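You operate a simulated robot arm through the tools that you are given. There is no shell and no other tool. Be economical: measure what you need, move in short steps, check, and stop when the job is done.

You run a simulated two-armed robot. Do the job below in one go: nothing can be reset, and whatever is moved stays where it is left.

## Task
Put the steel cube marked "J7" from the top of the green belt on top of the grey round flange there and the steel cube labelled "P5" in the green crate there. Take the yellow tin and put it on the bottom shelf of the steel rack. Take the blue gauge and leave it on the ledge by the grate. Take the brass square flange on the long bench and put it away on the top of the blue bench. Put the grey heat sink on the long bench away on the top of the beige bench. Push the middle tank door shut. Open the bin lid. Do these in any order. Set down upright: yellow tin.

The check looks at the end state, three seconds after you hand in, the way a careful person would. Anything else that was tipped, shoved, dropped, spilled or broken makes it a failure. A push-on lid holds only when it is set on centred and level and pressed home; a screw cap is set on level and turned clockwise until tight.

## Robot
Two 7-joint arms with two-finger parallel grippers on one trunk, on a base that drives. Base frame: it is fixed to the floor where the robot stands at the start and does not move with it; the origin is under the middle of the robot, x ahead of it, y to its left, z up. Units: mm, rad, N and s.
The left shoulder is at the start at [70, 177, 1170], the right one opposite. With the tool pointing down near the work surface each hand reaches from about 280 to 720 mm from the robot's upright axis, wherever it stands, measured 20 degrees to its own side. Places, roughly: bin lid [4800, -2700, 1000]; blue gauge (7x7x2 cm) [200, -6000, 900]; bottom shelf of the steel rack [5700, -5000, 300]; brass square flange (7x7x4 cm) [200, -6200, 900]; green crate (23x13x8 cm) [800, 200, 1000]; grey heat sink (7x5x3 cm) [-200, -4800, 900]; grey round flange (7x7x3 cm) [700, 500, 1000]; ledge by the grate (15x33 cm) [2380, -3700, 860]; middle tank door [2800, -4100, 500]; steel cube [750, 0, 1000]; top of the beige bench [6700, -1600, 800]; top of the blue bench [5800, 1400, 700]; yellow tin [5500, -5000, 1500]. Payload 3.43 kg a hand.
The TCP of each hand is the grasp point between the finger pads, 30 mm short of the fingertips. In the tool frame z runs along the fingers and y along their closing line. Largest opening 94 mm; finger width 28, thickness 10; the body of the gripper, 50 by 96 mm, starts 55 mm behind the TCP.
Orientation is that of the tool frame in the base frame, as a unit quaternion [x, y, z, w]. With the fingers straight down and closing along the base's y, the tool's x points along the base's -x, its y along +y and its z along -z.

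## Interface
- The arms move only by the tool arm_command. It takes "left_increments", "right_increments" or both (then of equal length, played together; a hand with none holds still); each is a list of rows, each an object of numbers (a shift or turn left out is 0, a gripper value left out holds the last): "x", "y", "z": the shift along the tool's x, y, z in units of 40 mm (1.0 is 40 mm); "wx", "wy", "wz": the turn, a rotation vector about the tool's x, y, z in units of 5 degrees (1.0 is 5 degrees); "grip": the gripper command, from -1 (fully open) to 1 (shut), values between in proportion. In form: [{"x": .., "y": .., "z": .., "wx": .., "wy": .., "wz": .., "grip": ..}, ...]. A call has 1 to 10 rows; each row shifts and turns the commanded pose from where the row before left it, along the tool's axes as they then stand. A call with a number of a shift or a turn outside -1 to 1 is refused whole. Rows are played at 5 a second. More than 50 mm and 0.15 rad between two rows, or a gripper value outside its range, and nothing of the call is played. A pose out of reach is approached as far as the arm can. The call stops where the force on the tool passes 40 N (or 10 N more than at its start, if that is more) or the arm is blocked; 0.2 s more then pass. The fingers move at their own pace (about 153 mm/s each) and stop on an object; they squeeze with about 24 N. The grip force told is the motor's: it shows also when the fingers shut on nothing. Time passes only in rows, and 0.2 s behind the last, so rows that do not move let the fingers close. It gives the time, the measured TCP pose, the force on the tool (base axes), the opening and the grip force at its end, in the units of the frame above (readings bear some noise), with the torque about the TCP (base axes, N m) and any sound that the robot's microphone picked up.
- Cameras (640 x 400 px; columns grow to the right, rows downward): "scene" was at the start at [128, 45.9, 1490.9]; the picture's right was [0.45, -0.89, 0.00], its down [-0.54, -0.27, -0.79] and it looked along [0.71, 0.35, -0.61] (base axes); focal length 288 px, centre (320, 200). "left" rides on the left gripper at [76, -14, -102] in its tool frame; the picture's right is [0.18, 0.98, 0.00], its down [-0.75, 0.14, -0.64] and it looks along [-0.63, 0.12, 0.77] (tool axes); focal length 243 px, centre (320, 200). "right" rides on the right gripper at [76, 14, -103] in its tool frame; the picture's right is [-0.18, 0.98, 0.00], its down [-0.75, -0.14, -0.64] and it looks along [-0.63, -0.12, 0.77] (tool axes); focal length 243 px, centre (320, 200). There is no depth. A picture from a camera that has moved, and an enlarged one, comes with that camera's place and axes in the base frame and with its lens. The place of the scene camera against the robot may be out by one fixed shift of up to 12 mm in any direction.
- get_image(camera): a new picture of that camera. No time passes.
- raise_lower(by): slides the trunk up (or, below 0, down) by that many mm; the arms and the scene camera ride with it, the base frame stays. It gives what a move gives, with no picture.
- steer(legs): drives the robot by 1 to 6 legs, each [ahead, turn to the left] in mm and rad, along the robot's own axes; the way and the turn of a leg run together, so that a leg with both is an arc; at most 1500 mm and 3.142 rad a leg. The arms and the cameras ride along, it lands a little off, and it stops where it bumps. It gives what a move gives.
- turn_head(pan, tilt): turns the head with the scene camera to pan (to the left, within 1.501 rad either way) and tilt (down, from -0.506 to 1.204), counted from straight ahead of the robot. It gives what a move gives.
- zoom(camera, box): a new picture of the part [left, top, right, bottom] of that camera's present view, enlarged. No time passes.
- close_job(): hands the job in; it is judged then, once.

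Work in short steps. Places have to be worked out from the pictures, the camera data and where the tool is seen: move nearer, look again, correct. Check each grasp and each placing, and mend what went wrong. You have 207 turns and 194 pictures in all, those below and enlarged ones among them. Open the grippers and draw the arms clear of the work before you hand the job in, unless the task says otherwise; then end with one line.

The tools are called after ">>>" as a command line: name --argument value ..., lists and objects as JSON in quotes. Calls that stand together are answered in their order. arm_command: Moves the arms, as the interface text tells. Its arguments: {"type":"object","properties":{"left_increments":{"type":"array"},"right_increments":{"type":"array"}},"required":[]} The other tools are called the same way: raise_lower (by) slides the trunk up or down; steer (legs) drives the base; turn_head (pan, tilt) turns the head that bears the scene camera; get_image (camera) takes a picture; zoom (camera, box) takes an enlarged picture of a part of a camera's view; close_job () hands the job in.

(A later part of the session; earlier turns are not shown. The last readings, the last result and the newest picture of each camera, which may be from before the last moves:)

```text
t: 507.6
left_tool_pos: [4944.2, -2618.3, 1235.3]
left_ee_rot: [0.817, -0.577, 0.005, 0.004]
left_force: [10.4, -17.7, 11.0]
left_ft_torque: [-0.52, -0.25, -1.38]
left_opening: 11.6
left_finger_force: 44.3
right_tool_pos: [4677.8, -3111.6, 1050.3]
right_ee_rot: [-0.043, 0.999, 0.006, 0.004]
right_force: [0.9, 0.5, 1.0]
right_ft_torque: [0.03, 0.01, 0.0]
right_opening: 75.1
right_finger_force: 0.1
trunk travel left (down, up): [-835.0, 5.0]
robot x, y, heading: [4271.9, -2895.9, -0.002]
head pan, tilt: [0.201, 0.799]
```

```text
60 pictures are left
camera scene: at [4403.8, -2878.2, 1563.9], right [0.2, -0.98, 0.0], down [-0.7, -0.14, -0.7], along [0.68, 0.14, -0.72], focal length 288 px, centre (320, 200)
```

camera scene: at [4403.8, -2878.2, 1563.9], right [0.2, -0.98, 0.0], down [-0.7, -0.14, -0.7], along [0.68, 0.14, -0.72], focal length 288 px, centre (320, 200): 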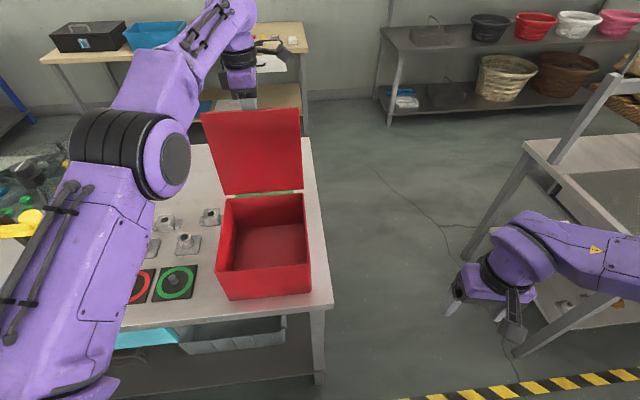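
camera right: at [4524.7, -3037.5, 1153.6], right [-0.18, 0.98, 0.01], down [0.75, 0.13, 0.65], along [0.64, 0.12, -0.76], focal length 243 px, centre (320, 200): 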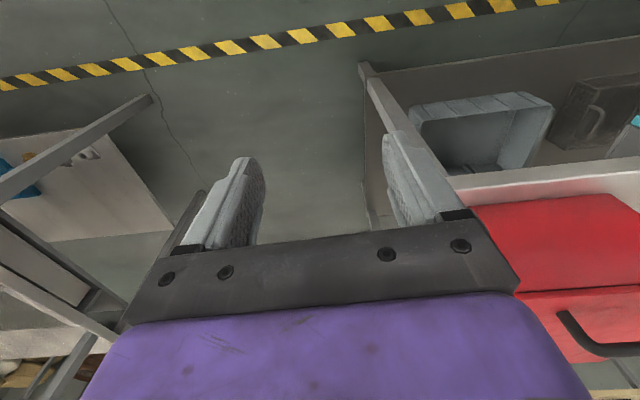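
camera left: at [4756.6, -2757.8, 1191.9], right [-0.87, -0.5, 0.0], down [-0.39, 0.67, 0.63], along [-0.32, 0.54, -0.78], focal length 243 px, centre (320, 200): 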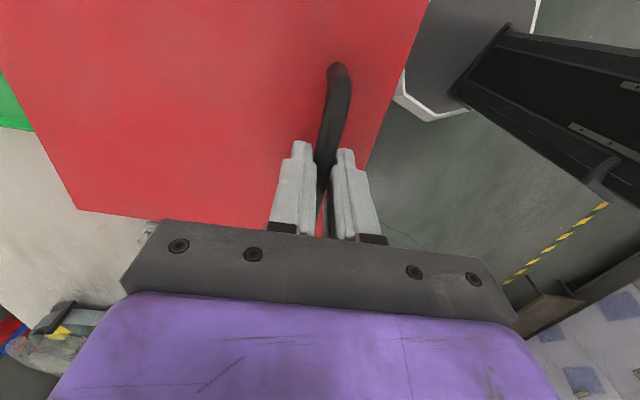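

The lid is near vertical. I continue a little past vertical.

>>> arm_command --left_increments '[{"y": -0.4, "z": 0.15}, {"y": -0.4, "z": 0.22}, {"y": -0.38, "z": 0.28}]'

>>> get_image --camera "scene"

```text
t: 508.4
left_tool_pos: [4944.0, -2616.5, 1234.7]
left_ee_rot: [0.816, -0.578, 0.006, 0.001]
left_force: [15.4, -26.9, 23.9]
left_ft_torque: [-0.39, -0.24, -1.32]
left_opening: 11.4
left_finger_force: 44.8
left hand out of reach, approached as far as the arm can: row 1, 2, 3
right_tool_pos: [4676.3, -3115.8, 1048.3]
right_ee_rot: [-0.044, 0.999, 0.007, 0.005]
right_force: [0.1, 0.1, -0.7]
right_ft_torque: [-0.02, 0.03, -0.01]
right_opening: 75.1
right_finger_force: 0.1
trunk travel left (down, up): [-835.0, 5.0]
robot x, y, heading: [4271.7, -2895.7, -0.001]
head pan, tilt: [0.201, 0.799]
```

```text
59 pictures are left
camera scene: at [4400.9, -2884.8, 1564.1], right [0.2, -0.98, -0.01], down [-0.7, -0.13, -0.7], along [0.68, 0.14, -0.72], focal length 288 px, centre (320, 200)
```

scene: 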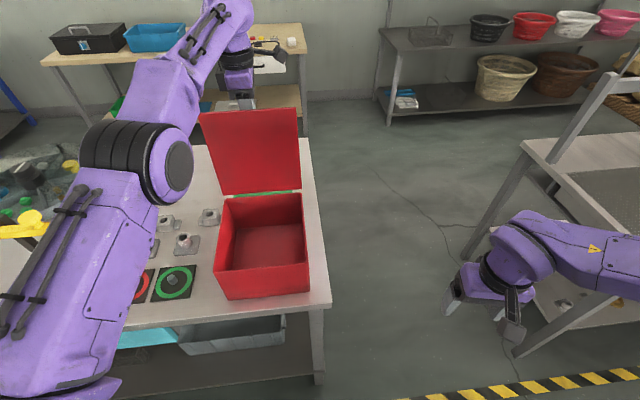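

It is out of reach by a little, at about 88°. I drive the base forward 45 mm so the lid passes vertical.

>>> steer --legs '[[45, 0]]'

>>> get_image --camera "scene"

```text
t: 509.4
left_tool_pos: [4977.7, -2605.9, 1223.5]
left_ee_rot: [0.814, -0.58, -0.006, 0.011]
left_force: [-5.9, -6.4, 0.0]
left_ft_torque: [0.73, 0.44, -0.34]
left_opening: 11.5
left_finger_force: 44.7
right_tool_pos: [4714.1, -3106.1, 1051.6]
right_ee_rot: [-0.045, 0.999, 0.004, 0.006]
right_force: [-0.8, -0.7, 0.4]
right_ft_torque: [-0.05, 0.04, 0.0]
right_opening: 74.9
right_finger_force: 0.0
trunk travel left (down, up): [-835.0, 5.0]
robot x, y, heading: [4308.1, -2895.9, 0.009]
head pan, tilt: [0.201, 0.799]
stopped in leg 1: the force on the tool passed its limit at 101 N (the readings are from after the stop); the commanded pose is now the measured one
```

```text
58 pictures are left
camera scene: at [4437.0, -2872.8, 1564.4], right [0.21, -0.98, 0.0], down [-0.7, -0.15, -0.7], along [0.68, 0.14, -0.72], focal length 288 px, centre (320, 200)
```

scene: 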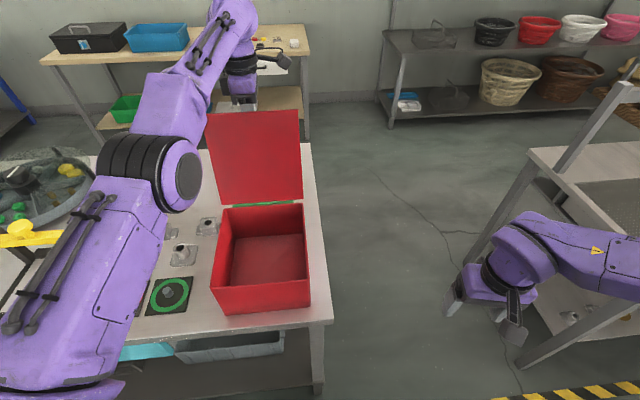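

The lid is about 10° past vertical and met a stop, and the forces are low now. I open the fingers gently and see whether it stays.

>>> arm_command --left_increments '[{"grip": 0.6}, {"grip": 0.2}, {"grip": -0.2}, {}, {}, {}]'

>>> get_image --camera "scene"

>>> get_image --camera "left"

```text
t: 510.8
left_tool_pos: [4979.3, -2603.8, 1220.5]
left_ee_rot: [0.814, -0.581, -0.006, 0.014]
left_force: [-0.2, 0.1, -0.6]
left_ft_torque: [0.02, 0.02, -0.01]
left_opening: 56.4
left_finger_force: 0.0
right_tool_pos: [4716.2, -3105.2, 1051.0]
right_ee_rot: [-0.045, 0.999, 0.004, 0.005]
right_force: [-0.3, -0.2, -0.8]
right_ft_torque: [0.02, 0.01, 0.01]
right_opening: 75.0
right_finger_force: 0.0
trunk travel left (down, up): [-835.0, 5.0]
robot x, y, heading: [4308.4, -2897.2, 0.008]
head pan, tilt: [0.201, 0.799]
```

```text
57 pictures are left
camera scene: at [4439.6, -2871.1, 1563.8], right [0.21, -0.98, 0.0], down [-0.7, -0.15, -0.7], along [0.68, 0.14, -0.72], focal length 288 px, centre (320, 200)
```

scene: 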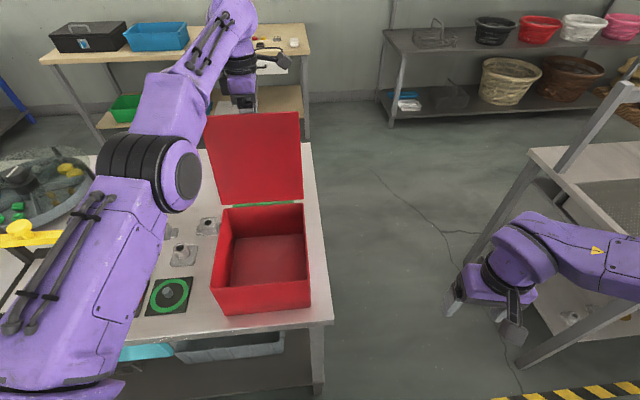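

```text
56 pictures are left
camera left: at [5020.0, -2669.0, 1323.4], right [-0.87, -0.49, 0.03], down [-0.36, 0.67, 0.64], along [-0.34, 0.55, -0.77], focal length 243 px, centre (320, 200)
```

left: 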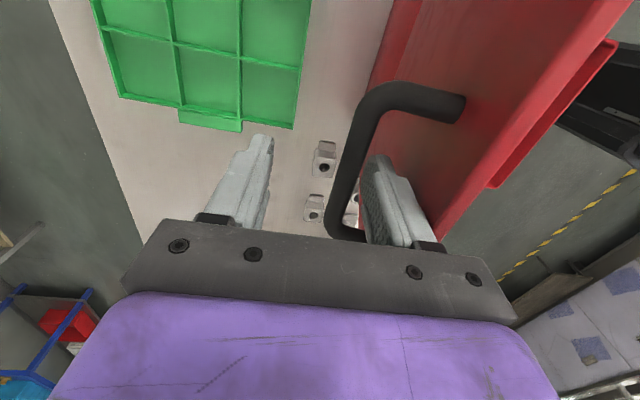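

The lid stays open by itself. The inner finger is still inside the handle arch, so I try rising straight up in small steps.

>>> arm_command --left_increments '[{"z": -0.3}, {"z": -0.3}, {"z": -0.3}, {"z": -0.3}]'

```text
t: 511.8
left_tool_pos: [4963.3, -2580.0, 1263.9]
left_ee_rot: [0.814, -0.58, -0.005, 0.012]
left_force: [0.8, -0.2, 0.1]
left_ft_torque: [0.02, -0.05, -0.01]
left_opening: 56.5
left_finger_force: 0.0
left hand out of reach, approached as far as the arm can: row 1, 2, 3, 4
right_tool_pos: [4715.2, -3104.9, 1050.1]
right_ee_rot: [-0.045, 0.999, 0.003, 0.006]
right_force: [-0.6, -0.5, 0.0]
right_ft_torque: [0.01, 0.03, -0.01]
right_opening: 75.2
right_finger_force: 0.0
trunk travel left (down, up): [-835.0, 5.0]
robot x, y, heading: [4312.0, -2896.1, 0.015]
head pan, tilt: [0.201, 0.799]
```

The hand rose 43 mm with a slight sideways drift. I check whether the fingers are clear of the bar.

>>> get_image --camera "left"

>>> zoom --camera "scene" --box '[180, 60, 340, 220]'

```text
55 pictures are left
camera left: at [5004.1, -2645.4, 1367.1], right [-0.87, -0.49, 0.03], down [-0.36, 0.67, 0.64], along [-0.34, 0.55, -0.77], focal length 243 px, centre (320, 200)
```

left: 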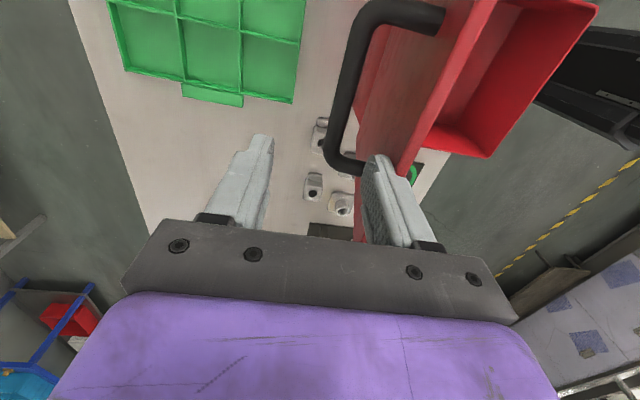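

```text
2.50 times, centred on (260, 140) of scene
camera zoom: at [4439.1, -2870.9, 1563.8], right [0.21, -0.98, 0.0], down [-0.7, -0.15, -0.7], along [0.68, 0.14, -0.72], focal length 720 px, centre (470, 350)
```

zoom: 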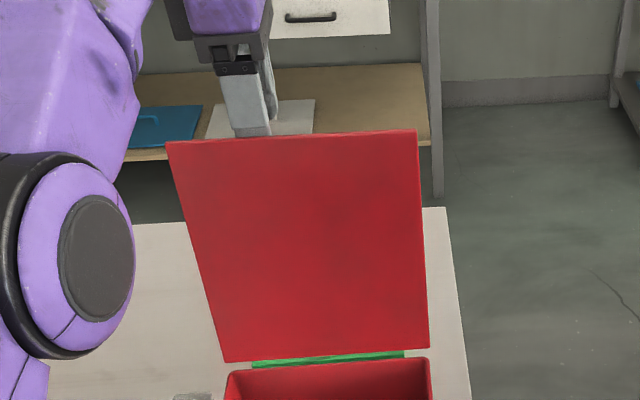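

The tips are above the bar but still behind the lid's top edge. I close the fingers, drive 50 mm forward for reach, then rise well above the lid before pulling back.

>>> arm_command --left_increments '[{"grip": 0.5}, {"grip": 1}, {"grip": 1}]'

>>> steer --legs '[[45, 0]]'

>>> arm_command --left_increments '[{"z": -0.5}, {"z": -0.5}, {"z": -0.5}]'

>>> zoom --camera "scene" --box '[180, 60, 340, 220]'

```text
t: 512.6
left_tool_pos: [4963.4, -2582.2, 1265.3]
left_ee_rot: [0.814, -0.581, -0.005, 0.012]
left_force: [0.4, -0.1, -0.8]
left_ft_torque: [-0.01, 0.0, 0.0]
left_opening: 0.2
left_finger_force: 23.7
right_tool_pos: [4716.1, -3104.9, 1050.4]
right_ee_rot: [-0.046, 0.999, 0.004, 0.006]
right_force: [0.4, -0.5, -0.2]
right_ft_torque: [-0.01, 0.02, 0.04]
right_opening: 75.3
right_finger_force: 0.1
trunk travel left (down, up): [-835.0, 5.0]
robot x, y, heading: [4311.6, -2899.2, 0.009]
head pan, tilt: [0.201, 0.799]
```

```text
t: 513.5
left_tool_pos: [4998.7, -2579.8, 1273.3]
left_ee_rot: [0.815, -0.58, -0.001, 0.009]
left_force: [-1.0, -1.1, 0.5]
left_ft_torque: [0.0, -0.1, 0.01]
left_opening: 0.0
left_finger_force: 23.6
right_tool_pos: [4751.6, -3106.1, 1055.2]
right_ee_rot: [-0.046, 0.999, 0.003, 0.01]
right_force: [0.3, -0.1, 0.2]
right_ft_torque: [-0.02, -0.08, -0.02]
right_opening: 75.2
right_finger_force: 0.0
trunk travel left (down, up): [-835.0, 5.0]
robot x, y, heading: [4356.9, -2896.2, 0.004]
head pan, tilt: [0.201, 0.799]
```

```text
t: 514.3
left_tool_pos: [4995.8, -2563.3, 1292.2]
left_ee_rot: [0.815, -0.58, -0.004, 0.011]
left_force: [-0.4, 0.6, -0.5]
left_ft_torque: [0.02, -0.03, 0.02]
left_opening: 0.2
left_finger_force: 23.7
left hand out of reach, approached as far as the arm can: row 1, 2, 3
right_tool_pos: [4758.0, -3105.1, 1050.6]
right_ee_rot: [-0.046, 0.999, 0.003, 0.006]
right_force: [0.4, 0.3, -0.3]
right_ft_torque: [0.02, 0.01, 0.01]
right_opening: 75.1
right_finger_force: 0.1
trunk travel left (down, up): [-835.0, 5.0]
robot x, y, heading: [4356.5, -2892.9, 0.007]
head pan, tilt: [0.201, 0.799]
```

```text
2.50 times, centred on (260, 140) of scene
camera zoom: at [4483.6, -2870.9, 1563.9], right [0.21, -0.98, 0.0], down [-0.7, -0.15, -0.7], along [0.68, 0.14, -0.72], focal length 720 px, centre (470, 350)
```

zoom: 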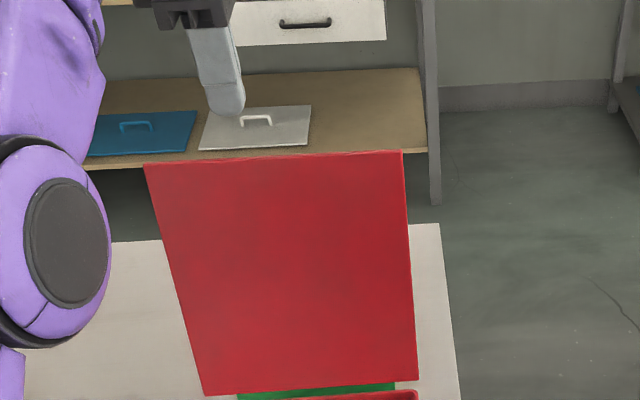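

The hand is free above and behind the lid. I slide it sideways beyond the lid's left edge before pulling back.

>>> arm_command --left_increments '[{"x": -0.8}, {"x": -0.8}, {"x": -0.8}, {"x": -0.8}]'

>>> get_image --camera "scene"

```text
t: 515.3
left_tool_pos: [4953.2, -2439.6, 1293.4]
left_ee_rot: [0.815, -0.58, -0.003, 0.012]
left_force: [-0.1, 0.0, 0.0]
left_ft_torque: [-0.04, 0.01, 0.02]
left_opening: 0.0
left_finger_force: 24.3
right_tool_pos: [4757.8, -3104.0, 1052.8]
right_ee_rot: [-0.047, 0.999, 0.002, 0.005]
right_force: [-1.3, -0.2, -0.6]
right_ft_torque: [0.0, -0.02, -0.02]
right_opening: 75.2
right_finger_force: 0.1
trunk travel left (down, up): [-835.0, 5.0]
robot x, y, heading: [4359.0, -2894.5, 0.003]
head pan, tilt: [0.201, 0.799]
```

```text
52 pictures are left
camera scene: at [4482.8, -2868.8, 1564.0], right [0.21, -0.98, 0.0], down [-0.7, -0.15, -0.7], along [0.68, 0.14, -0.72], focal length 288 px, centre (320, 200)
```

scene: 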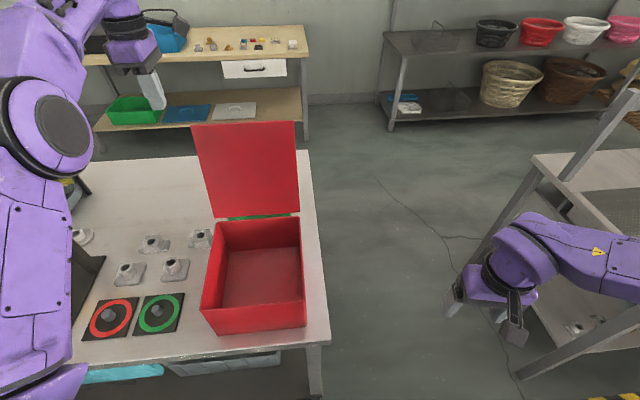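

The lid stays open and the hand is clear of it. I reverse away, restore the left hand's yaw, and drive to the steel rack.

>>> steer --legs '[[-330, 0]]'

>>> arm_command --left_increments '[{"wz": 1, "y": 1, "z": 0.5}, {"wz": 1, "y": 1, "z": 0.5}, {"wz": 1, "z": 0.5}, {"wz": 1}, {"wz": 1}, {"wz": 1}, {"wz": 1}, {"wz": 1}, {"wz": 1}, {"wz": 1}]'

>>> arm_command --left_increments '[{"wz": 1}, {"wz": 1}, {"wz": 1}, {"wz": 1}, {"wz": 1}, {"wz": 1}, {"wz": 1}, {"wz": 1}, {"wz": 0.5}]'

>>> steer --legs '[[0, -1.285], [1180, 0], [1180, 0], [0, 1.57]]'

>>> turn_head --pan 0.0 --tilt 0.15

>>> get_image --camera "scene"

```text
t: 517.5
left_tool_pos: [4622.4, -2443.4, 1292.2]
left_ee_rot: [0.815, -0.58, -0.006, 0.013]
left_force: [0.0, -0.6, -0.6]
left_ft_torque: [0.01, -0.01, -0.01]
left_opening: 0.2
left_finger_force: 23.8
right_tool_pos: [4428.0, -3107.5, 1051.0]
right_ee_rot: [-0.047, 0.999, 0.004, 0.005]
right_force: [0.3, 0.4, 0.0]
right_ft_torque: [-0.02, 0.02, -0.02]
right_opening: 75.4
right_finger_force: 0.1
trunk travel left (down, up): [-835.0, 5.0]
robot x, y, heading: [4026.0, -2897.6, 0.01]
head pan, tilt: [0.201, 0.799]
```

```text
t: 519.7
left_tool_pos: [4543.5, -2467.3, 1234.3]
left_ee_rot: [-0.493, 0.87, -0.001, -0.013]
left_force: [0.5, 0.7, 0.1]
left_ft_torque: [-0.01, -0.04, -0.06]
left_opening: 0.0
left_finger_force: 23.9
right_tool_pos: [4427.3, -3106.3, 1051.6]
right_ee_rot: [-0.047, 0.999, 0.004, 0.006]
right_force: [-0.5, 0.2, -0.1]
right_ft_torque: [0.02, 0.0, -0.01]
right_opening: 75.3
right_finger_force: 0.1
trunk travel left (down, up): [-835.0, 5.0]
robot x, y, heading: [4020.3, -2896.4, 0.007]
head pan, tilt: [0.201, 0.799]
```

```text
t: 521.7
left_tool_pos: [4544.6, -2466.8, 1235.8]
left_ee_rot: [-0.145, 0.989, -0.005, -0.012]
left_force: [-1.0, 1.3, -0.5]
left_ft_torque: [-0.01, 0.03, 0.02]
left_opening: 0.0
left_finger_force: 24.3
right_tool_pos: [4425.8, -3106.8, 1050.7]
right_ee_rot: [-0.047, 0.999, 0.002, 0.006]
right_force: [0.6, 0.2, -1.0]
right_ft_torque: [0.0, 0.0, -0.02]
right_opening: 75.1
right_finger_force: 0.0
trunk travel left (down, up): [-835.0, 5.0]
robot x, y, heading: [4021.6, -2893.7, 0.008]
head pan, tilt: [0.201, 0.799]
```

```text
t: 540.2
left_tool_pos: [5086.5, -4586.0, 1235.3]
left_ee_rot: [-0.291, 0.957, -0.007, -0.01]
left_force: [-1.2, -0.1, 0.5]
left_ft_torque: [-0.01, 0.01, -0.01]
left_opening: 0.1
left_finger_force: 24.1
right_tool_pos: [5163.6, -5231.3, 1051.2]
right_ee_rot: [-0.195, 0.981, 0.004, 0.005]
right_force: [0.1, 0.4, -0.1]
right_ft_torque: [-0.01, -0.05, 0.01]
right_opening: 75.1
right_finger_force: 0.0
trunk travel left (down, up): [-835.0, 5.0]
robot x, y, heading: [4712.7, -5150.7, 0.313]
head pan, tilt: [0.201, 0.799]
```

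```text
t: 541.3
left_tool_pos: [5086.7, -4586.0, 1234.5]
left_ee_rot: [-0.291, 0.957, -0.006, -0.011]
left_force: [-0.6, -0.3, -0.4]
left_ft_torque: [-0.04, 0.04, 0.03]
left_opening: 0.0
left_finger_force: 24.4
right_tool_pos: [5163.4, -5232.1, 1050.8]
right_ee_rot: [-0.195, 0.981, 0.003, 0.005]
right_force: [0.0, -0.7, -0.1]
right_ft_torque: [0.01, 0.01, -0.02]
right_opening: 75.2
right_finger_force: 0.0
trunk travel left (down, up): [-835.0, 5.0]
robot x, y, heading: [4715.6, -5154.6, 0.31]
head pan, tilt: [0.0, 0.15]
```

```text
51 pictures are left
camera scene: at [4851.5, -5100.3, 1622.1], right [0.3, -0.95, 0.0], down [-0.14, -0.05, -0.99], along [0.94, 0.3, -0.15], focal length 288 px, centre (320, 200)
```

scene: 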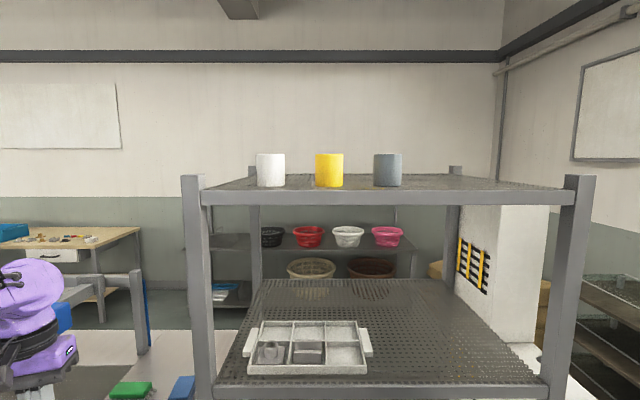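

The yellow tin is in the middle of the top shelf. I lower the trunk by 150 mm to get a second view for triangulation.

>>> raise_lower --by -150

>>> get_image --camera "scene"

```text
t: 543.0
left_tool_pos: [5086.0, -4585.6, 1084.9]
left_ee_rot: [-0.29, 0.957, -0.007, -0.011]
left_force: [0.1, 0.7, 0.0]
left_ft_torque: [0.02, 0.01, -0.04]
left_opening: 0.0
left_finger_force: 24.1
right_tool_pos: [5163.2, -5232.2, 901.6]
right_ee_rot: [-0.195, 0.981, 0.003, 0.007]
right_force: [0.2, 0.7, -0.2]
right_ft_torque: [-0.01, -0.05, 0.02]
right_opening: 75.1
right_finger_force: 0.1
trunk travel left (down, up): [-685.0, 155.0]
robot x, y, heading: [4715.0, -5151.2, 0.308]
head pan, tilt: [0.0, 0.15]
```

```text
50 pictures are left
camera scene: at [4851.3, -5100.4, 1472.2], right [0.3, -0.95, 0.0], down [-0.14, -0.05, -0.99], along [0.94, 0.3, -0.15], focal length 288 px, centre (320, 200)
```

scene: 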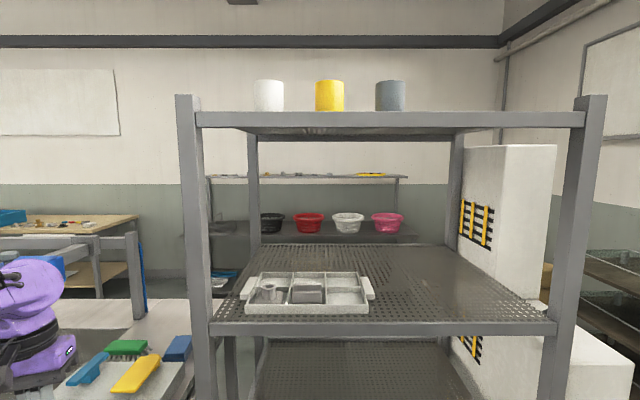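

Triangulation gives the tin centre ≈(5464,-4927), z 1560–1629, about 60 mm diameter, roughly 60 mm behind the shelf front, which is 711 mm ahead. I raise the trunk fully, turn slightly left, and pitch the right hand to point forward.

>>> raise_lower --by 155

>>> steer --legs '[[0, 0.19]]'

>>> arm_command --right_increments '[{"x": -1, "grip": -1}, {"x": -1}, {"x": -0.8}, {"wy": -1}, {"wy": -1}, {"wy": -1}, {"wy": -1}, {"wy": -1}, {"wy": -1}, {"wy": -1}]'

>>> arm_command --right_increments '[{"wy": -1}, {"wy": -1}, {"wy": -1}, {"wy": -1}, {"wy": -1}, {"wy": -1}, {"wy": -1}, {"wy": -1}, {"wy": -1}, {"wy": -1}]'

```text
t: 544.8
left_tool_pos: [5086.8, -4586.2, 1238.9]
left_ee_rot: [-0.29, 0.957, -0.007, -0.011]
left_force: [0.2, 0.1, -0.1]
left_ft_torque: [0.01, 0.0, 0.0]
left_opening: 0.0
left_finger_force: 23.6
right_tool_pos: [5162.6, -5232.3, 1056.6]
right_ee_rot: [-0.195, 0.981, 0.004, 0.005]
right_force: [0.1, 0.5, -0.4]
right_ft_torque: [-0.01, 0.0, 0.0]
right_opening: 75.1
right_finger_force: 0.0
trunk travel left (down, up): [-840.0, 0.0]
robot x, y, heading: [4713.8, -5150.2, 0.312]
head pan, tilt: [0.0, 0.15]
```

```text
t: 546.0
left_tool_pos: [4974.4, -4526.7, 1240.1]
left_ee_rot: [-0.379, 0.925, -0.007, -0.01]
left_force: [-0.4, -0.2, -0.4]
left_ft_torque: [0.01, 0.01, 0.01]
left_opening: 0.0
left_finger_force: 24.6
right_tool_pos: [5170.3, -5146.1, 1056.5]
right_ee_rot: [-0.288, 0.958, 0.005, 0.004]
right_force: [0.5, -0.2, 0.1]
right_ft_torque: [-0.01, 0.02, 0.0]
right_opening: 75.3
right_finger_force: 0.1
trunk travel left (down, up): [-840.0, 0.0]
robot x, y, heading: [4715.1, -5151.5, 0.497]
head pan, tilt: [0.0, 0.15]
```

```text
t: 548.1
left_tool_pos: [4973.3, -4525.1, 1240.4]
left_ee_rot: [-0.379, 0.925, -0.008, -0.01]
left_force: [-0.1, 0.6, -0.5]
left_ft_torque: [-0.02, 0.0, -0.01]
left_opening: 0.1
left_finger_force: 24.4
right_tool_pos: [5263.6, -5082.4, 1057.9]
right_ee_rot: [-0.272, 0.912, 0.092, 0.293]
right_force: [-0.1, 0.2, -0.5]
right_ft_torque: [0.03, 0.0, -0.03]
right_opening: 94.1
right_finger_force: 0.1
trunk travel left (down, up): [-840.0, 0.0]
robot x, y, heading: [4713.8, -5148.1, 0.499]
head pan, tilt: [0.0, 0.15]
```

```text
t: 550.4
left_tool_pos: [4973.0, -4525.5, 1238.1]
left_ee_rot: [-0.38, 0.925, -0.008, -0.01]
left_force: [-0.4, -0.2, 0.2]
left_ft_torque: [-0.02, 0.02, 0.0]
left_opening: 0.2
left_finger_force: 23.9
right_tool_pos: [5264.0, -5083.8, 1058.4]
right_ee_rot: [-0.209, 0.702, 0.198, 0.651]
right_force: [0.7, -0.2, 1.4]
right_ft_torque: [-0.02, 0.02, -0.02]
right_opening: 94.1
right_finger_force: 0.1
trunk travel left (down, up): [-840.0, 0.0]
robot x, y, heading: [4716.8, -5147.9, 0.495]
head pan, tilt: [0.0, 0.15]
```

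The hand points forward (about 86°). I complete the pitch and lift it to tin height in front of the rack.

>>> arm_command --right_increments '[{"wy": -0.9}, {"x": -1}, {"x": -1}, {"x": -1}, {"x": -1}, {"x": -1}, {"x": -1}, {"x": -1}, {"x": -1}, {"x": -1}]'

>>> arm_command --right_increments '[{"x": -1}, {"x": -1}, {"x": -1}, {"x": -1}, {"x": -0.4}]'

>>> get_image --camera "right"

>>> get_image --camera "scene"

```text
t: 552.5
left_tool_pos: [4974.2, -4528.0, 1240.1]
left_ee_rot: [-0.38, 0.925, -0.006, -0.01]
left_force: [0.2, -0.3, -0.3]
left_ft_torque: [0.06, 0.01, -0.01]
left_opening: 0.0
left_finger_force: 23.7
right_tool_pos: [5265.4, -5087.0, 1416.3]
right_ee_rot: [-0.201, 0.677, 0.205, 0.678]
right_force: [-0.6, -0.1, -1.1]
right_ft_torque: [-0.01, -0.02, 0.0]
right_opening: 94.2
right_finger_force: 0.0
trunk travel left (down, up): [-840.0, 0.0]
robot x, y, heading: [4717.2, -5152.0, 0.498]
head pan, tilt: [0.0, 0.15]
```

```text
t: 553.8
left_tool_pos: [4973.6, -4525.7, 1239.9]
left_ee_rot: [-0.38, 0.925, -0.008, -0.01]
left_force: [0.0, -0.1, 0.2]
left_ft_torque: [0.0, 0.0, 0.01]
left_opening: 0.0
left_finger_force: 24.2
right_tool_pos: [5262.9, -5086.6, 1596.1]
right_ee_rot: [-0.202, 0.677, 0.205, 0.678]
right_force: [0.5, -0.6, 0.4]
right_ft_torque: [0.02, 0.01, 0.01]
right_opening: 94.1
right_finger_force: 0.1
trunk travel left (down, up): [-840.0, 0.0]
robot x, y, heading: [4712.9, -5150.1, 0.498]
head pan, tilt: [0.0, 0.15]
```

```text
49 pictures are left
camera right: at [5171.4, -5131.5, 1519.1], right [-0.54, 0.82, 0.19], down [-0.46, -0.48, 0.75], along [0.71, 0.32, 0.63], focal length 243 px, centre (320, 200)
```

right: 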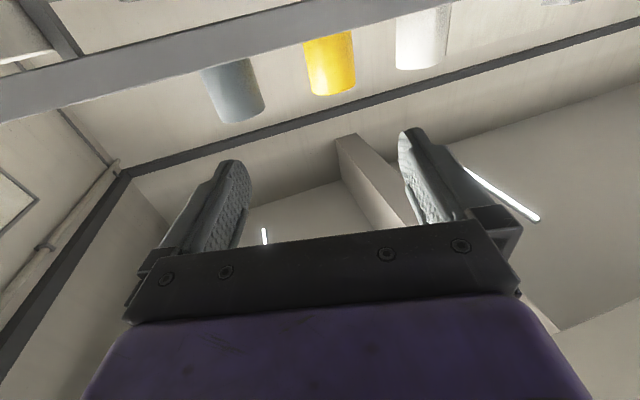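

```text
48 pictures are left
camera scene: at [4840.5, -5075.2, 1627.2], right [0.48, -0.88, 0.0], down [-0.13, -0.07, -0.99], along [0.87, 0.47, -0.15], focal length 288 px, centre (320, 200)
```

scene: 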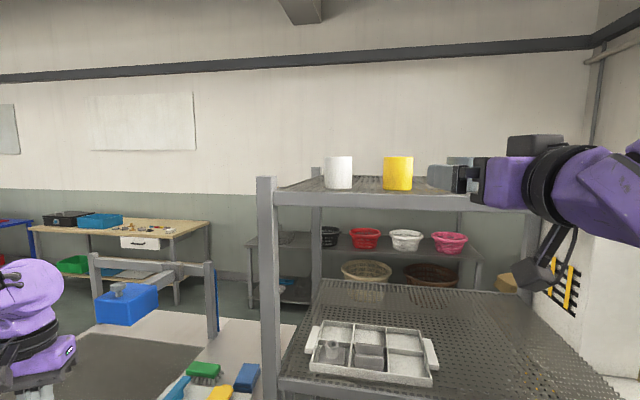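

The tin is about 280 mm ahead and 12 mm to the left of the finger axis. I shift 12 mm left, go 120 mm forward, and look again.

>>> arm_command --right_increments '[{"y": 0.3, "x": -0.1}, {"z": 1}, {"z": 1}, {"z": 1}]'

>>> get_image --camera "right"

>>> get_image --camera "scene"

```text
t: 554.8
left_tool_pos: [4973.0, -4523.4, 1238.3]
left_ee_rot: [-0.379, 0.925, -0.008, -0.012]
left_force: [0.8, -0.5, 0.0]
left_ft_torque: [0.0, -0.02, 0.0]
left_opening: 0.1
left_finger_force: 24.0
right_tool_pos: [5359.3, -5010.3, 1599.0]
right_ee_rot: [-0.2, 0.677, 0.206, 0.678]
right_force: [-0.4, 0.9, -0.6]
right_ft_torque: [-0.01, 0.01, 0.0]
right_opening: 93.8
right_finger_force: 0.1
trunk travel left (down, up): [-840.0, 0.0]
robot x, y, heading: [4710.2, -5148.2, 0.496]
head pan, tilt: [0.0, 0.15]
```

```text
47 pictures are left
camera right: at [5267.1, -5054.0, 1522.8], right [-0.54, 0.82, 0.19], down [-0.46, -0.48, 0.75], along [0.71, 0.32, 0.63], focal length 243 px, centre (320, 200)
```

right: 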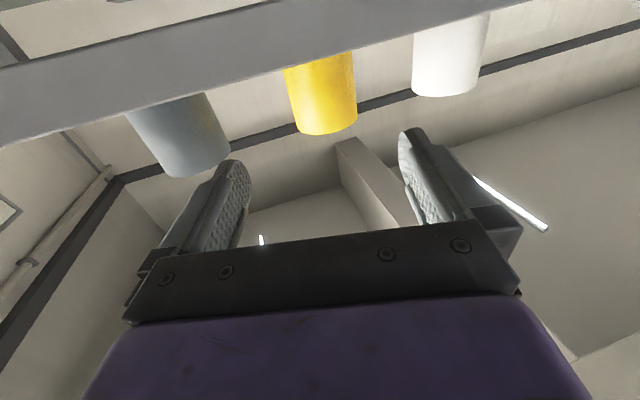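

```text
46 pictures are left
camera scene: at [4841.6, -5073.4, 1627.0], right [0.48, -0.88, 0.0], down [-0.13, -0.07, -0.99], along [0.87, 0.47, -0.15], focal length 288 px, centre (320, 200)
```

scene: 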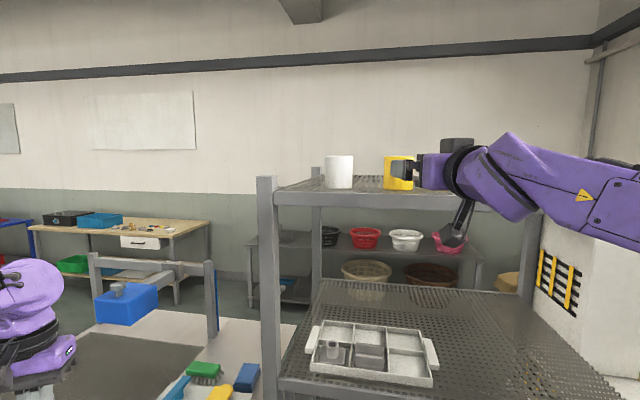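

The camera bracket below the hand would meet the shelf rail if the hand stays horizontal. I pitch the fingers 35° downward, which brings the camera above the rail, and advance part of the way.

>>> arm_command --right_increments '[{"wy": 1}, {"wy": 1}, {"wy": 1}, {"wy": 1}, {"wy": 1}, {"wy": 1}, {"wy": 1}, {"x": -0.574, "y": 0.04, "z": 0.819}, {"x": -0.574, "y": 0.03, "z": 0.819}]'

>>> get_image --camera "right"

>>> zoom --camera "scene" --box '[340, 110, 500, 230]'

```text
t: 556.8
left_tool_pos: [4974.1, -4525.9, 1238.0]
left_ee_rot: [-0.381, 0.925, -0.008, -0.01]
left_force: [-0.7, -0.2, -0.6]
left_ft_torque: [0.01, 0.0, -0.02]
left_opening: 0.0
left_finger_force: 24.2
right_tool_pos: [5359.1, -5029.3, 1565.7]
right_ee_rot: [-0.247, 0.829, 0.147, 0.48]
right_force: [-0.4, 0.0, 0.1]
right_ft_torque: [0.0, 0.02, -0.02]
right_opening: 94.1
right_finger_force: 0.1
right hand out of reach, approached as far as the arm can: row 6, 7, 8, 9
trunk travel left (down, up): [-840.0, 0.0]
robot x, y, heading: [4713.8, -5151.3, 0.499]
head pan, tilt: [0.0, 0.15]
```

```text
45 pictures are left
camera right: at [5246.1, -5087.1, 1551.6], right [-0.46, 0.87, 0.17], down [-0.07, -0.22, 0.97], along [0.88, 0.44, 0.17], focal length 243 px, centre (320, 200)
```

right: 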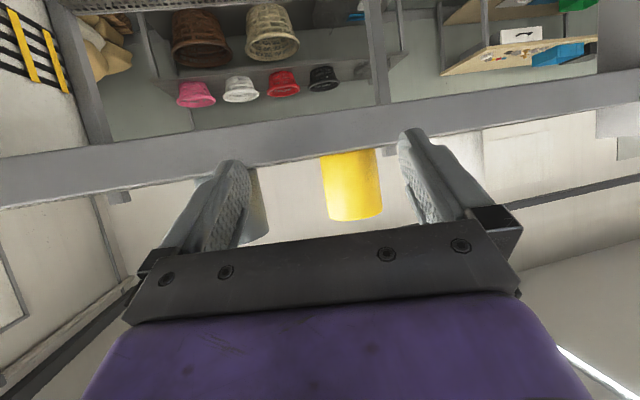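

```text
3.33 times, centred on (420, 170) of scene
camera zoom: at [4841.0, -5075.5, 1627.2], right [0.48, -0.88, 0.0], down [-0.13, -0.07, -0.99], along [0.87, 0.47, -0.15], focal length 960 px, centre (-13, 300)
```

zoom: 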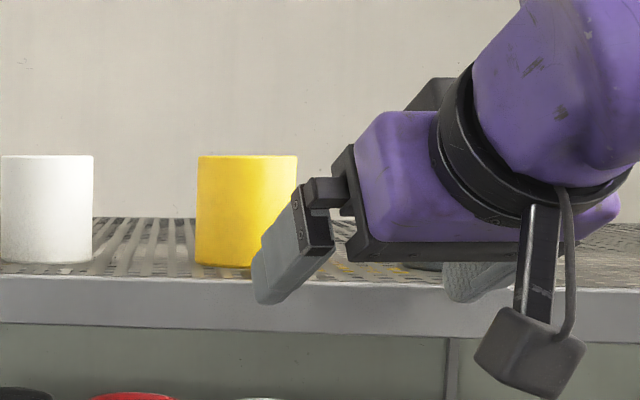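

That pose was out of reach from here. I draw the hand back and up, drive the base 170 mm closer and re-approach.

>>> arm_command --right_increments '[{"x": 0.5, "z": -0.86}, {"x": 0.5, "z": -0.86}, {"x": 0.5, "z": -0.86}, {"x": 0.5, "z": -0.86}]'

>>> steer --legs '[[170, 0]]'

>>> arm_command --right_increments '[{"x": -0.866, "z": -0.5}]'

>>> get_image --camera "right"

>>> get_image --camera "scene"

```text
t: 557.8
left_tool_pos: [4972.6, -4527.2, 1240.1]
left_ee_rot: [-0.38, 0.925, -0.007, -0.009]
left_force: [-0.6, 0.2, -0.6]
left_ft_torque: [0.02, 0.01, -0.03]
left_opening: 0.0
left_finger_force: 24.2
right_tool_pos: [5223.9, -5118.9, 1566.1]
right_ee_rot: [-0.247, 0.829, 0.146, 0.48]
right_force: [0.0, -0.5, -0.4]
right_ft_torque: [0.0, 0.0, 0.02]
right_opening: 93.9
right_finger_force: 0.0
trunk travel left (down, up): [-840.0, 0.0]
robot x, y, heading: [4716.7, -5149.0, 0.502]
head pan, tilt: [0.0, 0.15]
```

```text
t: 559.3
left_tool_pos: [5119.6, -4448.0, 1238.9]
left_ee_rot: [-0.379, 0.925, -0.008, -0.01]
left_force: [0.3, 0.1, -0.7]
left_ft_torque: [0.0, -0.01, 0.03]
left_opening: 0.0
left_finger_force: 23.9
right_tool_pos: [5369.1, -5040.4, 1563.7]
right_ee_rot: [-0.244, 0.832, 0.148, 0.476]
right_force: [0.0, -0.1, -0.5]
right_ft_torque: [-0.01, -0.03, -0.01]
right_opening: 94.0
right_finger_force: 0.0
trunk travel left (down, up): [-840.0, 0.0]
robot x, y, heading: [4858.5, -5067.4, 0.496]
head pan, tilt: [0.0, 0.15]
stopped in leg 1: the force on the tool passed its limit at 46 N (the readings are from after the stop); the commanded pose is now the measured one
```

```text
t: 559.7
left_tool_pos: [5116.1, -4447.7, 1240.5]
left_ee_rot: [-0.38, 0.925, -0.008, -0.01]
left_force: [-0.4, -0.6, -0.1]
left_ft_torque: [-0.01, 0.0, 0.0]
left_opening: 0.0
left_finger_force: 23.9
right_tool_pos: [5366.4, -5042.3, 1604.9]
right_ee_rot: [-0.244, 0.831, 0.148, 0.478]
right_force: [-0.2, 0.9, 0.0]
right_ft_torque: [-0.02, 0.04, -0.04]
right_opening: 94.0
right_finger_force: 0.1
trunk travel left (down, up): [-840.0, 0.0]
robot x, y, heading: [4862.1, -5073.0, 0.499]
head pan, tilt: [0.0, 0.15]
```

```text
43 pictures are left
camera right: at [5253.8, -5099.9, 1590.4], right [-0.46, 0.87, 0.17], down [-0.07, -0.23, 0.97], along [0.89, 0.44, 0.16], focal length 243 px, centre (320, 200)
```

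right: 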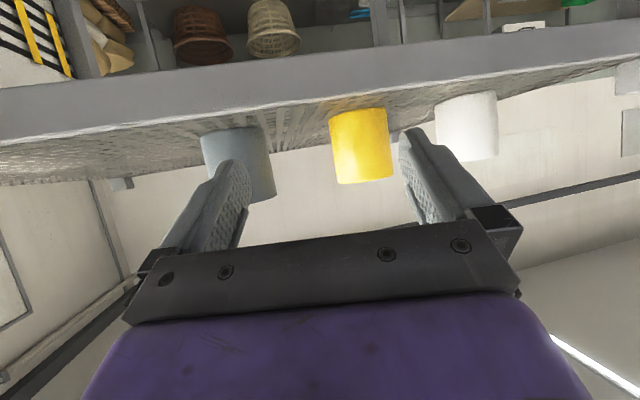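

```text
42 pictures are left
camera scene: at [4983.1, -4996.6, 1627.3], right [0.48, -0.88, 0.0], down [-0.13, -0.07, -0.99], along [0.87, 0.47, -0.15], focal length 288 px, centre (320, 200)
```

scene: 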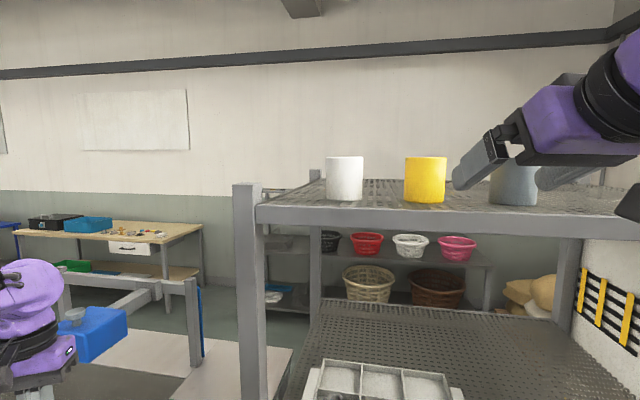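

The fingertip lightly touched the rail (n≈3727), and the tins are undisturbed. The hand is now above the shelf; the tin is about 155 mm ahead and 40 mm to the left. I align and advance.

>>> arm_command --right_increments '[{"y": 0.98}, {"x": -0.5, "z": 0.866}, {"x": -0.5, "z": 0.866}]'

>>> get_image --camera "right"

>>> zoom --camera "scene" --box '[340, 110, 500, 230]'

```text
t: 560.5
left_tool_pos: [5121.7, -4446.5, 1239.2]
left_ee_rot: [-0.378, 0.926, -0.007, -0.011]
left_force: [0.9, 0.3, -0.1]
left_ft_torque: [0.01, 0.01, 0.02]
left_opening: 0.0
left_finger_force: 24.3
right_tool_pos: [5417.0, -4964.6, 1604.1]
right_ee_rot: [-0.244, 0.833, 0.148, 0.475]
right_force: [-0.1, -0.4, -0.5]
right_ft_torque: [0.02, 0.02, -0.02]
right_opening: 94.1
right_finger_force: 0.0
trunk travel left (down, up): [-840.0, 0.0]
robot x, y, heading: [4859.7, -5070.5, 0.492]
head pan, tilt: [0.0, 0.15]
```

```text
41 pictures are left
camera right: at [5304.0, -5022.9, 1589.6], right [-0.46, 0.87, 0.17], down [-0.06, -0.23, 0.97], along [0.89, 0.43, 0.16], focal length 243 px, centre (320, 200)
```

right: 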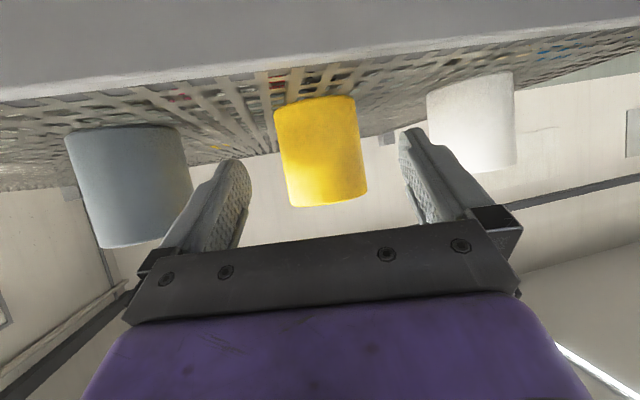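

```text
3.33 times, centred on (420, 170) of scene
camera zoom: at [4989.1, -4996.1, 1626.8], right [0.48, -0.88, 0.0], down [-0.13, -0.07, -0.99], along [0.87, 0.47, -0.15], focal length 960 px, centre (-13, 300)
```

zoom: 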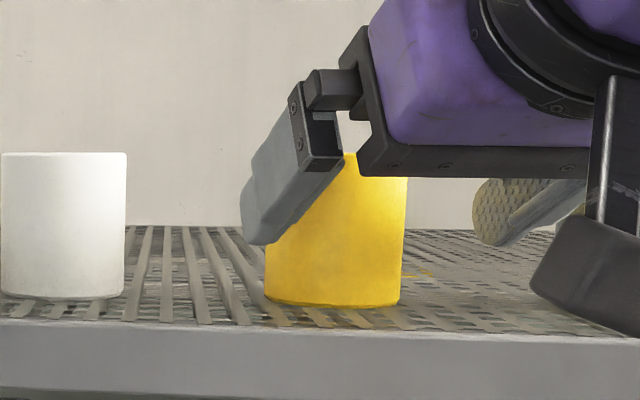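

The tin is centred between the fingers, about 60 mm further in. I advance and close.

>>> arm_command --right_increments '[{"x": -0.5, "z": 0.866}, {"x": -0.25, "z": 0.433}, {"grip": 0.0}, {"grip": 1}, {"grip": 1}, {"grip": 1}]'

>>> get_image --camera "right"

```text
t: 561.9
left_tool_pos: [5117.7, -4447.4, 1239.7]
left_ee_rot: [-0.379, 0.925, -0.007, -0.01]
left_force: [0.7, 0.1, 0.2]
left_ft_torque: [0.0, -0.04, -0.01]
left_opening: 0.0
left_finger_force: 23.5
right_tool_pos: [5454.7, -4938.8, 1604.5]
right_ee_rot: [-0.244, 0.831, 0.15, 0.477]
right_force: [-0.6, -0.9, 0.0]
right_ft_torque: [0.0, 0.01, 0.0]
right_opening: 63.6
right_finger_force: 23.9
right hand out of reach, approached as far as the arm can: row 2
trunk travel left (down, up): [-840.0, 0.0]
robot x, y, heading: [4860.3, -5072.5, 0.495]
head pan, tilt: [0.0, 0.15]
```

```text
39 pictures are left
camera right: at [5341.6, -4997.7, 1590.6], right [-0.46, 0.87, 0.17], down [-0.06, -0.23, 0.97], along [0.89, 0.43, 0.16], focal length 243 px, centre (320, 200)
```

right: 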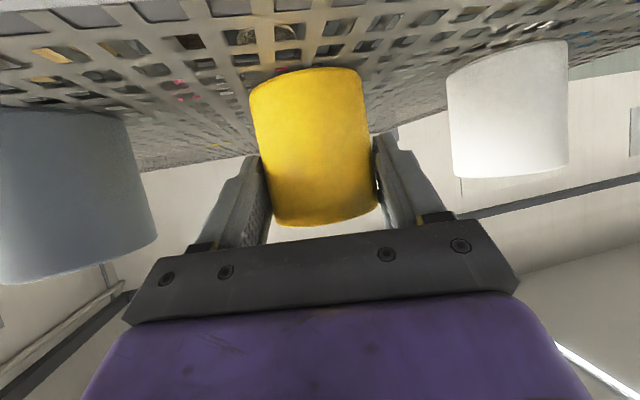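

The tin is gripped at 63.6 mm. I lift slightly and draw it out of the rack.

>>> arm_command --right_increments '[{"x": -0.35, "z": -0.2}, {"x": -0.1, "z": -0.6}, {"x": 0.0, "z": -0.95}, {"x": 0.4, "z": -0.86}]'

>>> get_image --camera "scene"

```text
t: 562.9
left_tool_pos: [5118.6, -4450.5, 1241.5]
left_ee_rot: [-0.379, 0.925, -0.006, -0.01]
left_force: [0.5, 0.4, 0.3]
left_ft_torque: [0.03, -0.03, 0.01]
left_opening: 0.1
left_finger_force: 24.0
right_tool_pos: [5420.7, -4961.5, 1609.8]
right_ee_rot: [-0.244, 0.831, 0.149, 0.478]
right_force: [-0.5, -1.3, -2.5]
right_ft_torque: [0.0, 0.03, 0.0]
right_opening: 63.3
right_finger_force: 24.4
right hand out of reach, approached as far as the arm can: row 1, 2, 3
trunk travel left (down, up): [-840.0, 0.0]
robot x, y, heading: [4857.9, -5072.2, 0.496]
head pan, tilt: [0.0, 0.15]
```

```text
38 pictures are left
camera scene: at [4983.3, -4999.8, 1627.5], right [0.48, -0.88, 0.0], down [-0.13, -0.07, -0.99], along [0.87, 0.47, -0.15], focal length 288 px, centre (320, 200)
```

scene: 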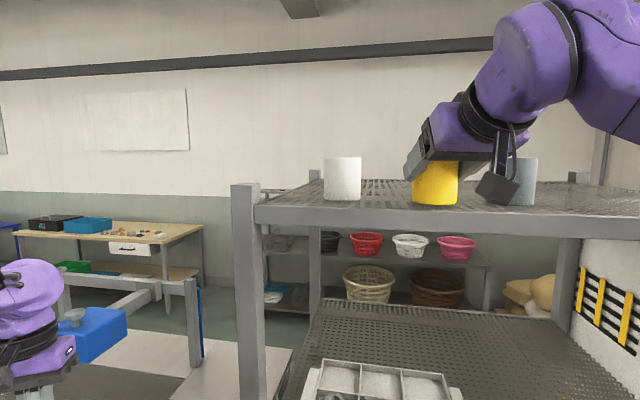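

The tin is lifted and moving out. I continue back and up until it is clear of the rail.

>>> arm_command --right_increments '[{"x": 0.05, "z": -0.84}, {"x": 0.05, "z": -0.84}, {"x": 0.3, "z": -0.9}, {"x": 0.5, "z": -0.866}, {"x": 0.5, "z": -0.866}, {"x": 0.5, "z": -0.866}]'

>>> get_image --camera "scene"

```text
t: 564.3
left_tool_pos: [5117.1, -4448.1, 1238.8]
left_ee_rot: [-0.379, 0.925, -0.008, -0.009]
left_force: [-0.2, 1.0, 0.1]
left_ft_torque: [0.0, -0.02, 0.0]
left_opening: 0.0
left_finger_force: 24.1
right_tool_pos: [5270.5, -5057.3, 1636.2]
right_ee_rot: [-0.242, 0.83, 0.15, 0.479]
right_force: [-0.4, 0.0, -2.3]
right_ft_torque: [0.0, 0.06, -0.01]
right_opening: 63.2
right_finger_force: 23.8
right hand out of reach, approached as far as the arm can: row 3, 6
trunk travel left (down, up): [-840.0, 0.0]
robot x, y, heading: [4857.8, -5073.3, 0.499]
head pan, tilt: [0.0, 0.15]
```

```text
37 pictures are left
camera scene: at [4984.2, -4998.3, 1627.3], right [0.48, -0.88, 0.0], down [-0.13, -0.07, -0.99], along [0.87, 0.47, -0.15], focal length 288 px, centre (320, 200)
```

scene: 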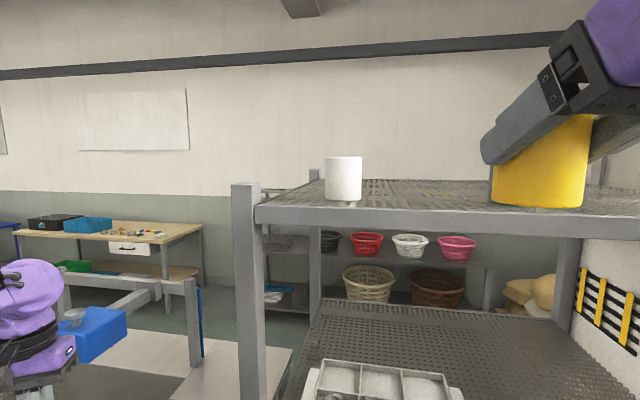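

The tin is out and held. I back away 350 mm, lower the trunk by 700 mm, and lower the hand.

>>> steer --legs '[[-350, 0]]'

>>> raise_lower --by -700

>>> arm_command --right_increments '[{"x": 0.866, "z": 0.5}, {"x": 0.866, "z": 0.5}, {"x": 0.866, "z": 0.5}, {"x": 0.866, "z": 0.5}, {"x": 0.866, "z": 0.5}, {"x": 0.866, "z": 0.5}, {"x": 0.866, "z": 0.5}, {"x": 0.866, "z": 0.5}, {"x": 0.866, "z": 0.5}, {"x": 0.866, "z": 0.5}]'

>>> turn_head --pan 0.0 --tilt 0.4

>>> get_image --camera "scene"

```text
t: 566.5
left_tool_pos: [4809.0, -4615.4, 1238.2]
left_ee_rot: [-0.38, 0.925, -0.007, -0.011]
left_force: [-0.8, 0.4, 0.4]
left_ft_torque: [-0.04, -0.02, 0.01]
left_opening: 0.0
left_finger_force: 24.3
right_tool_pos: [4964.4, -5221.8, 1634.9]
right_ee_rot: [-0.243, 0.831, 0.15, 0.476]
right_force: [-0.2, 0.3, -1.7]
right_ft_torque: [-0.05, 0.02, 0.01]
right_opening: 63.3
right_finger_force: 24.1
trunk travel left (down, up): [-840.0, 0.0]
robot x, y, heading: [4549.2, -5242.9, 0.502]
head pan, tilt: [0.0, 0.15]
```

```text
refused: -700 is not a number from -400 to 400
```

```text
t: 568.8
left_tool_pos: [4806.6, -4614.7, 1237.9]
left_ee_rot: [-0.381, 0.925, -0.007, -0.012]
left_force: [-0.2, -0.3, 0.3]
left_ft_torque: [-0.01, 0.03, 0.02]
left_opening: 0.0
left_finger_force: 23.9
right_tool_pos: [5005.3, -5164.2, 1295.5]
right_ee_rot: [-0.244, 0.831, 0.151, 0.477]
right_force: [0.3, -0.5, -2.2]
right_ft_torque: [0.0, 0.03, -0.01]
right_opening: 62.8
right_finger_force: 23.8
right hand out of reach, approached as far as the arm can: row 7, 8, 9, 10
trunk travel left (down, up): [-840.0, 0.0]
robot x, y, heading: [4548.9, -5245.1, 0.499]
head pan, tilt: [0.0, 0.15]
```

```text
t: 569.5
left_tool_pos: [4806.5, -4616.1, 1240.0]
left_ee_rot: [-0.38, 0.925, -0.008, -0.01]
left_force: [1.0, 0.1, 0.0]
left_ft_torque: [-0.01, -0.01, 0.01]
left_opening: 0.0
left_finger_force: 24.2
right_tool_pos: [5002.5, -5166.8, 1297.4]
right_ee_rot: [-0.244, 0.832, 0.15, 0.476]
right_force: [0.1, 0.8, -2.1]
right_ft_torque: [-0.05, 0.0, -0.02]
right_opening: 63.3
right_finger_force: 24.7
trunk travel left (down, up): [-840.0, 0.0]
robot x, y, heading: [4550.7, -5237.6, 0.49]
head pan, tilt: [0.0, 0.4]
```

```text
36 pictures are left
camera scene: at [4674.1, -5165.8, 1603.9], right [0.48, -0.88, 0.0], down [-0.34, -0.19, -0.92], along [0.81, 0.44, -0.39], focal length 288 px, centre (320, 200)
```

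scene: 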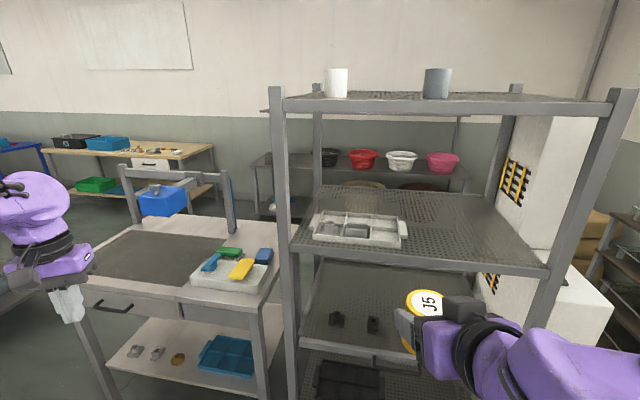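

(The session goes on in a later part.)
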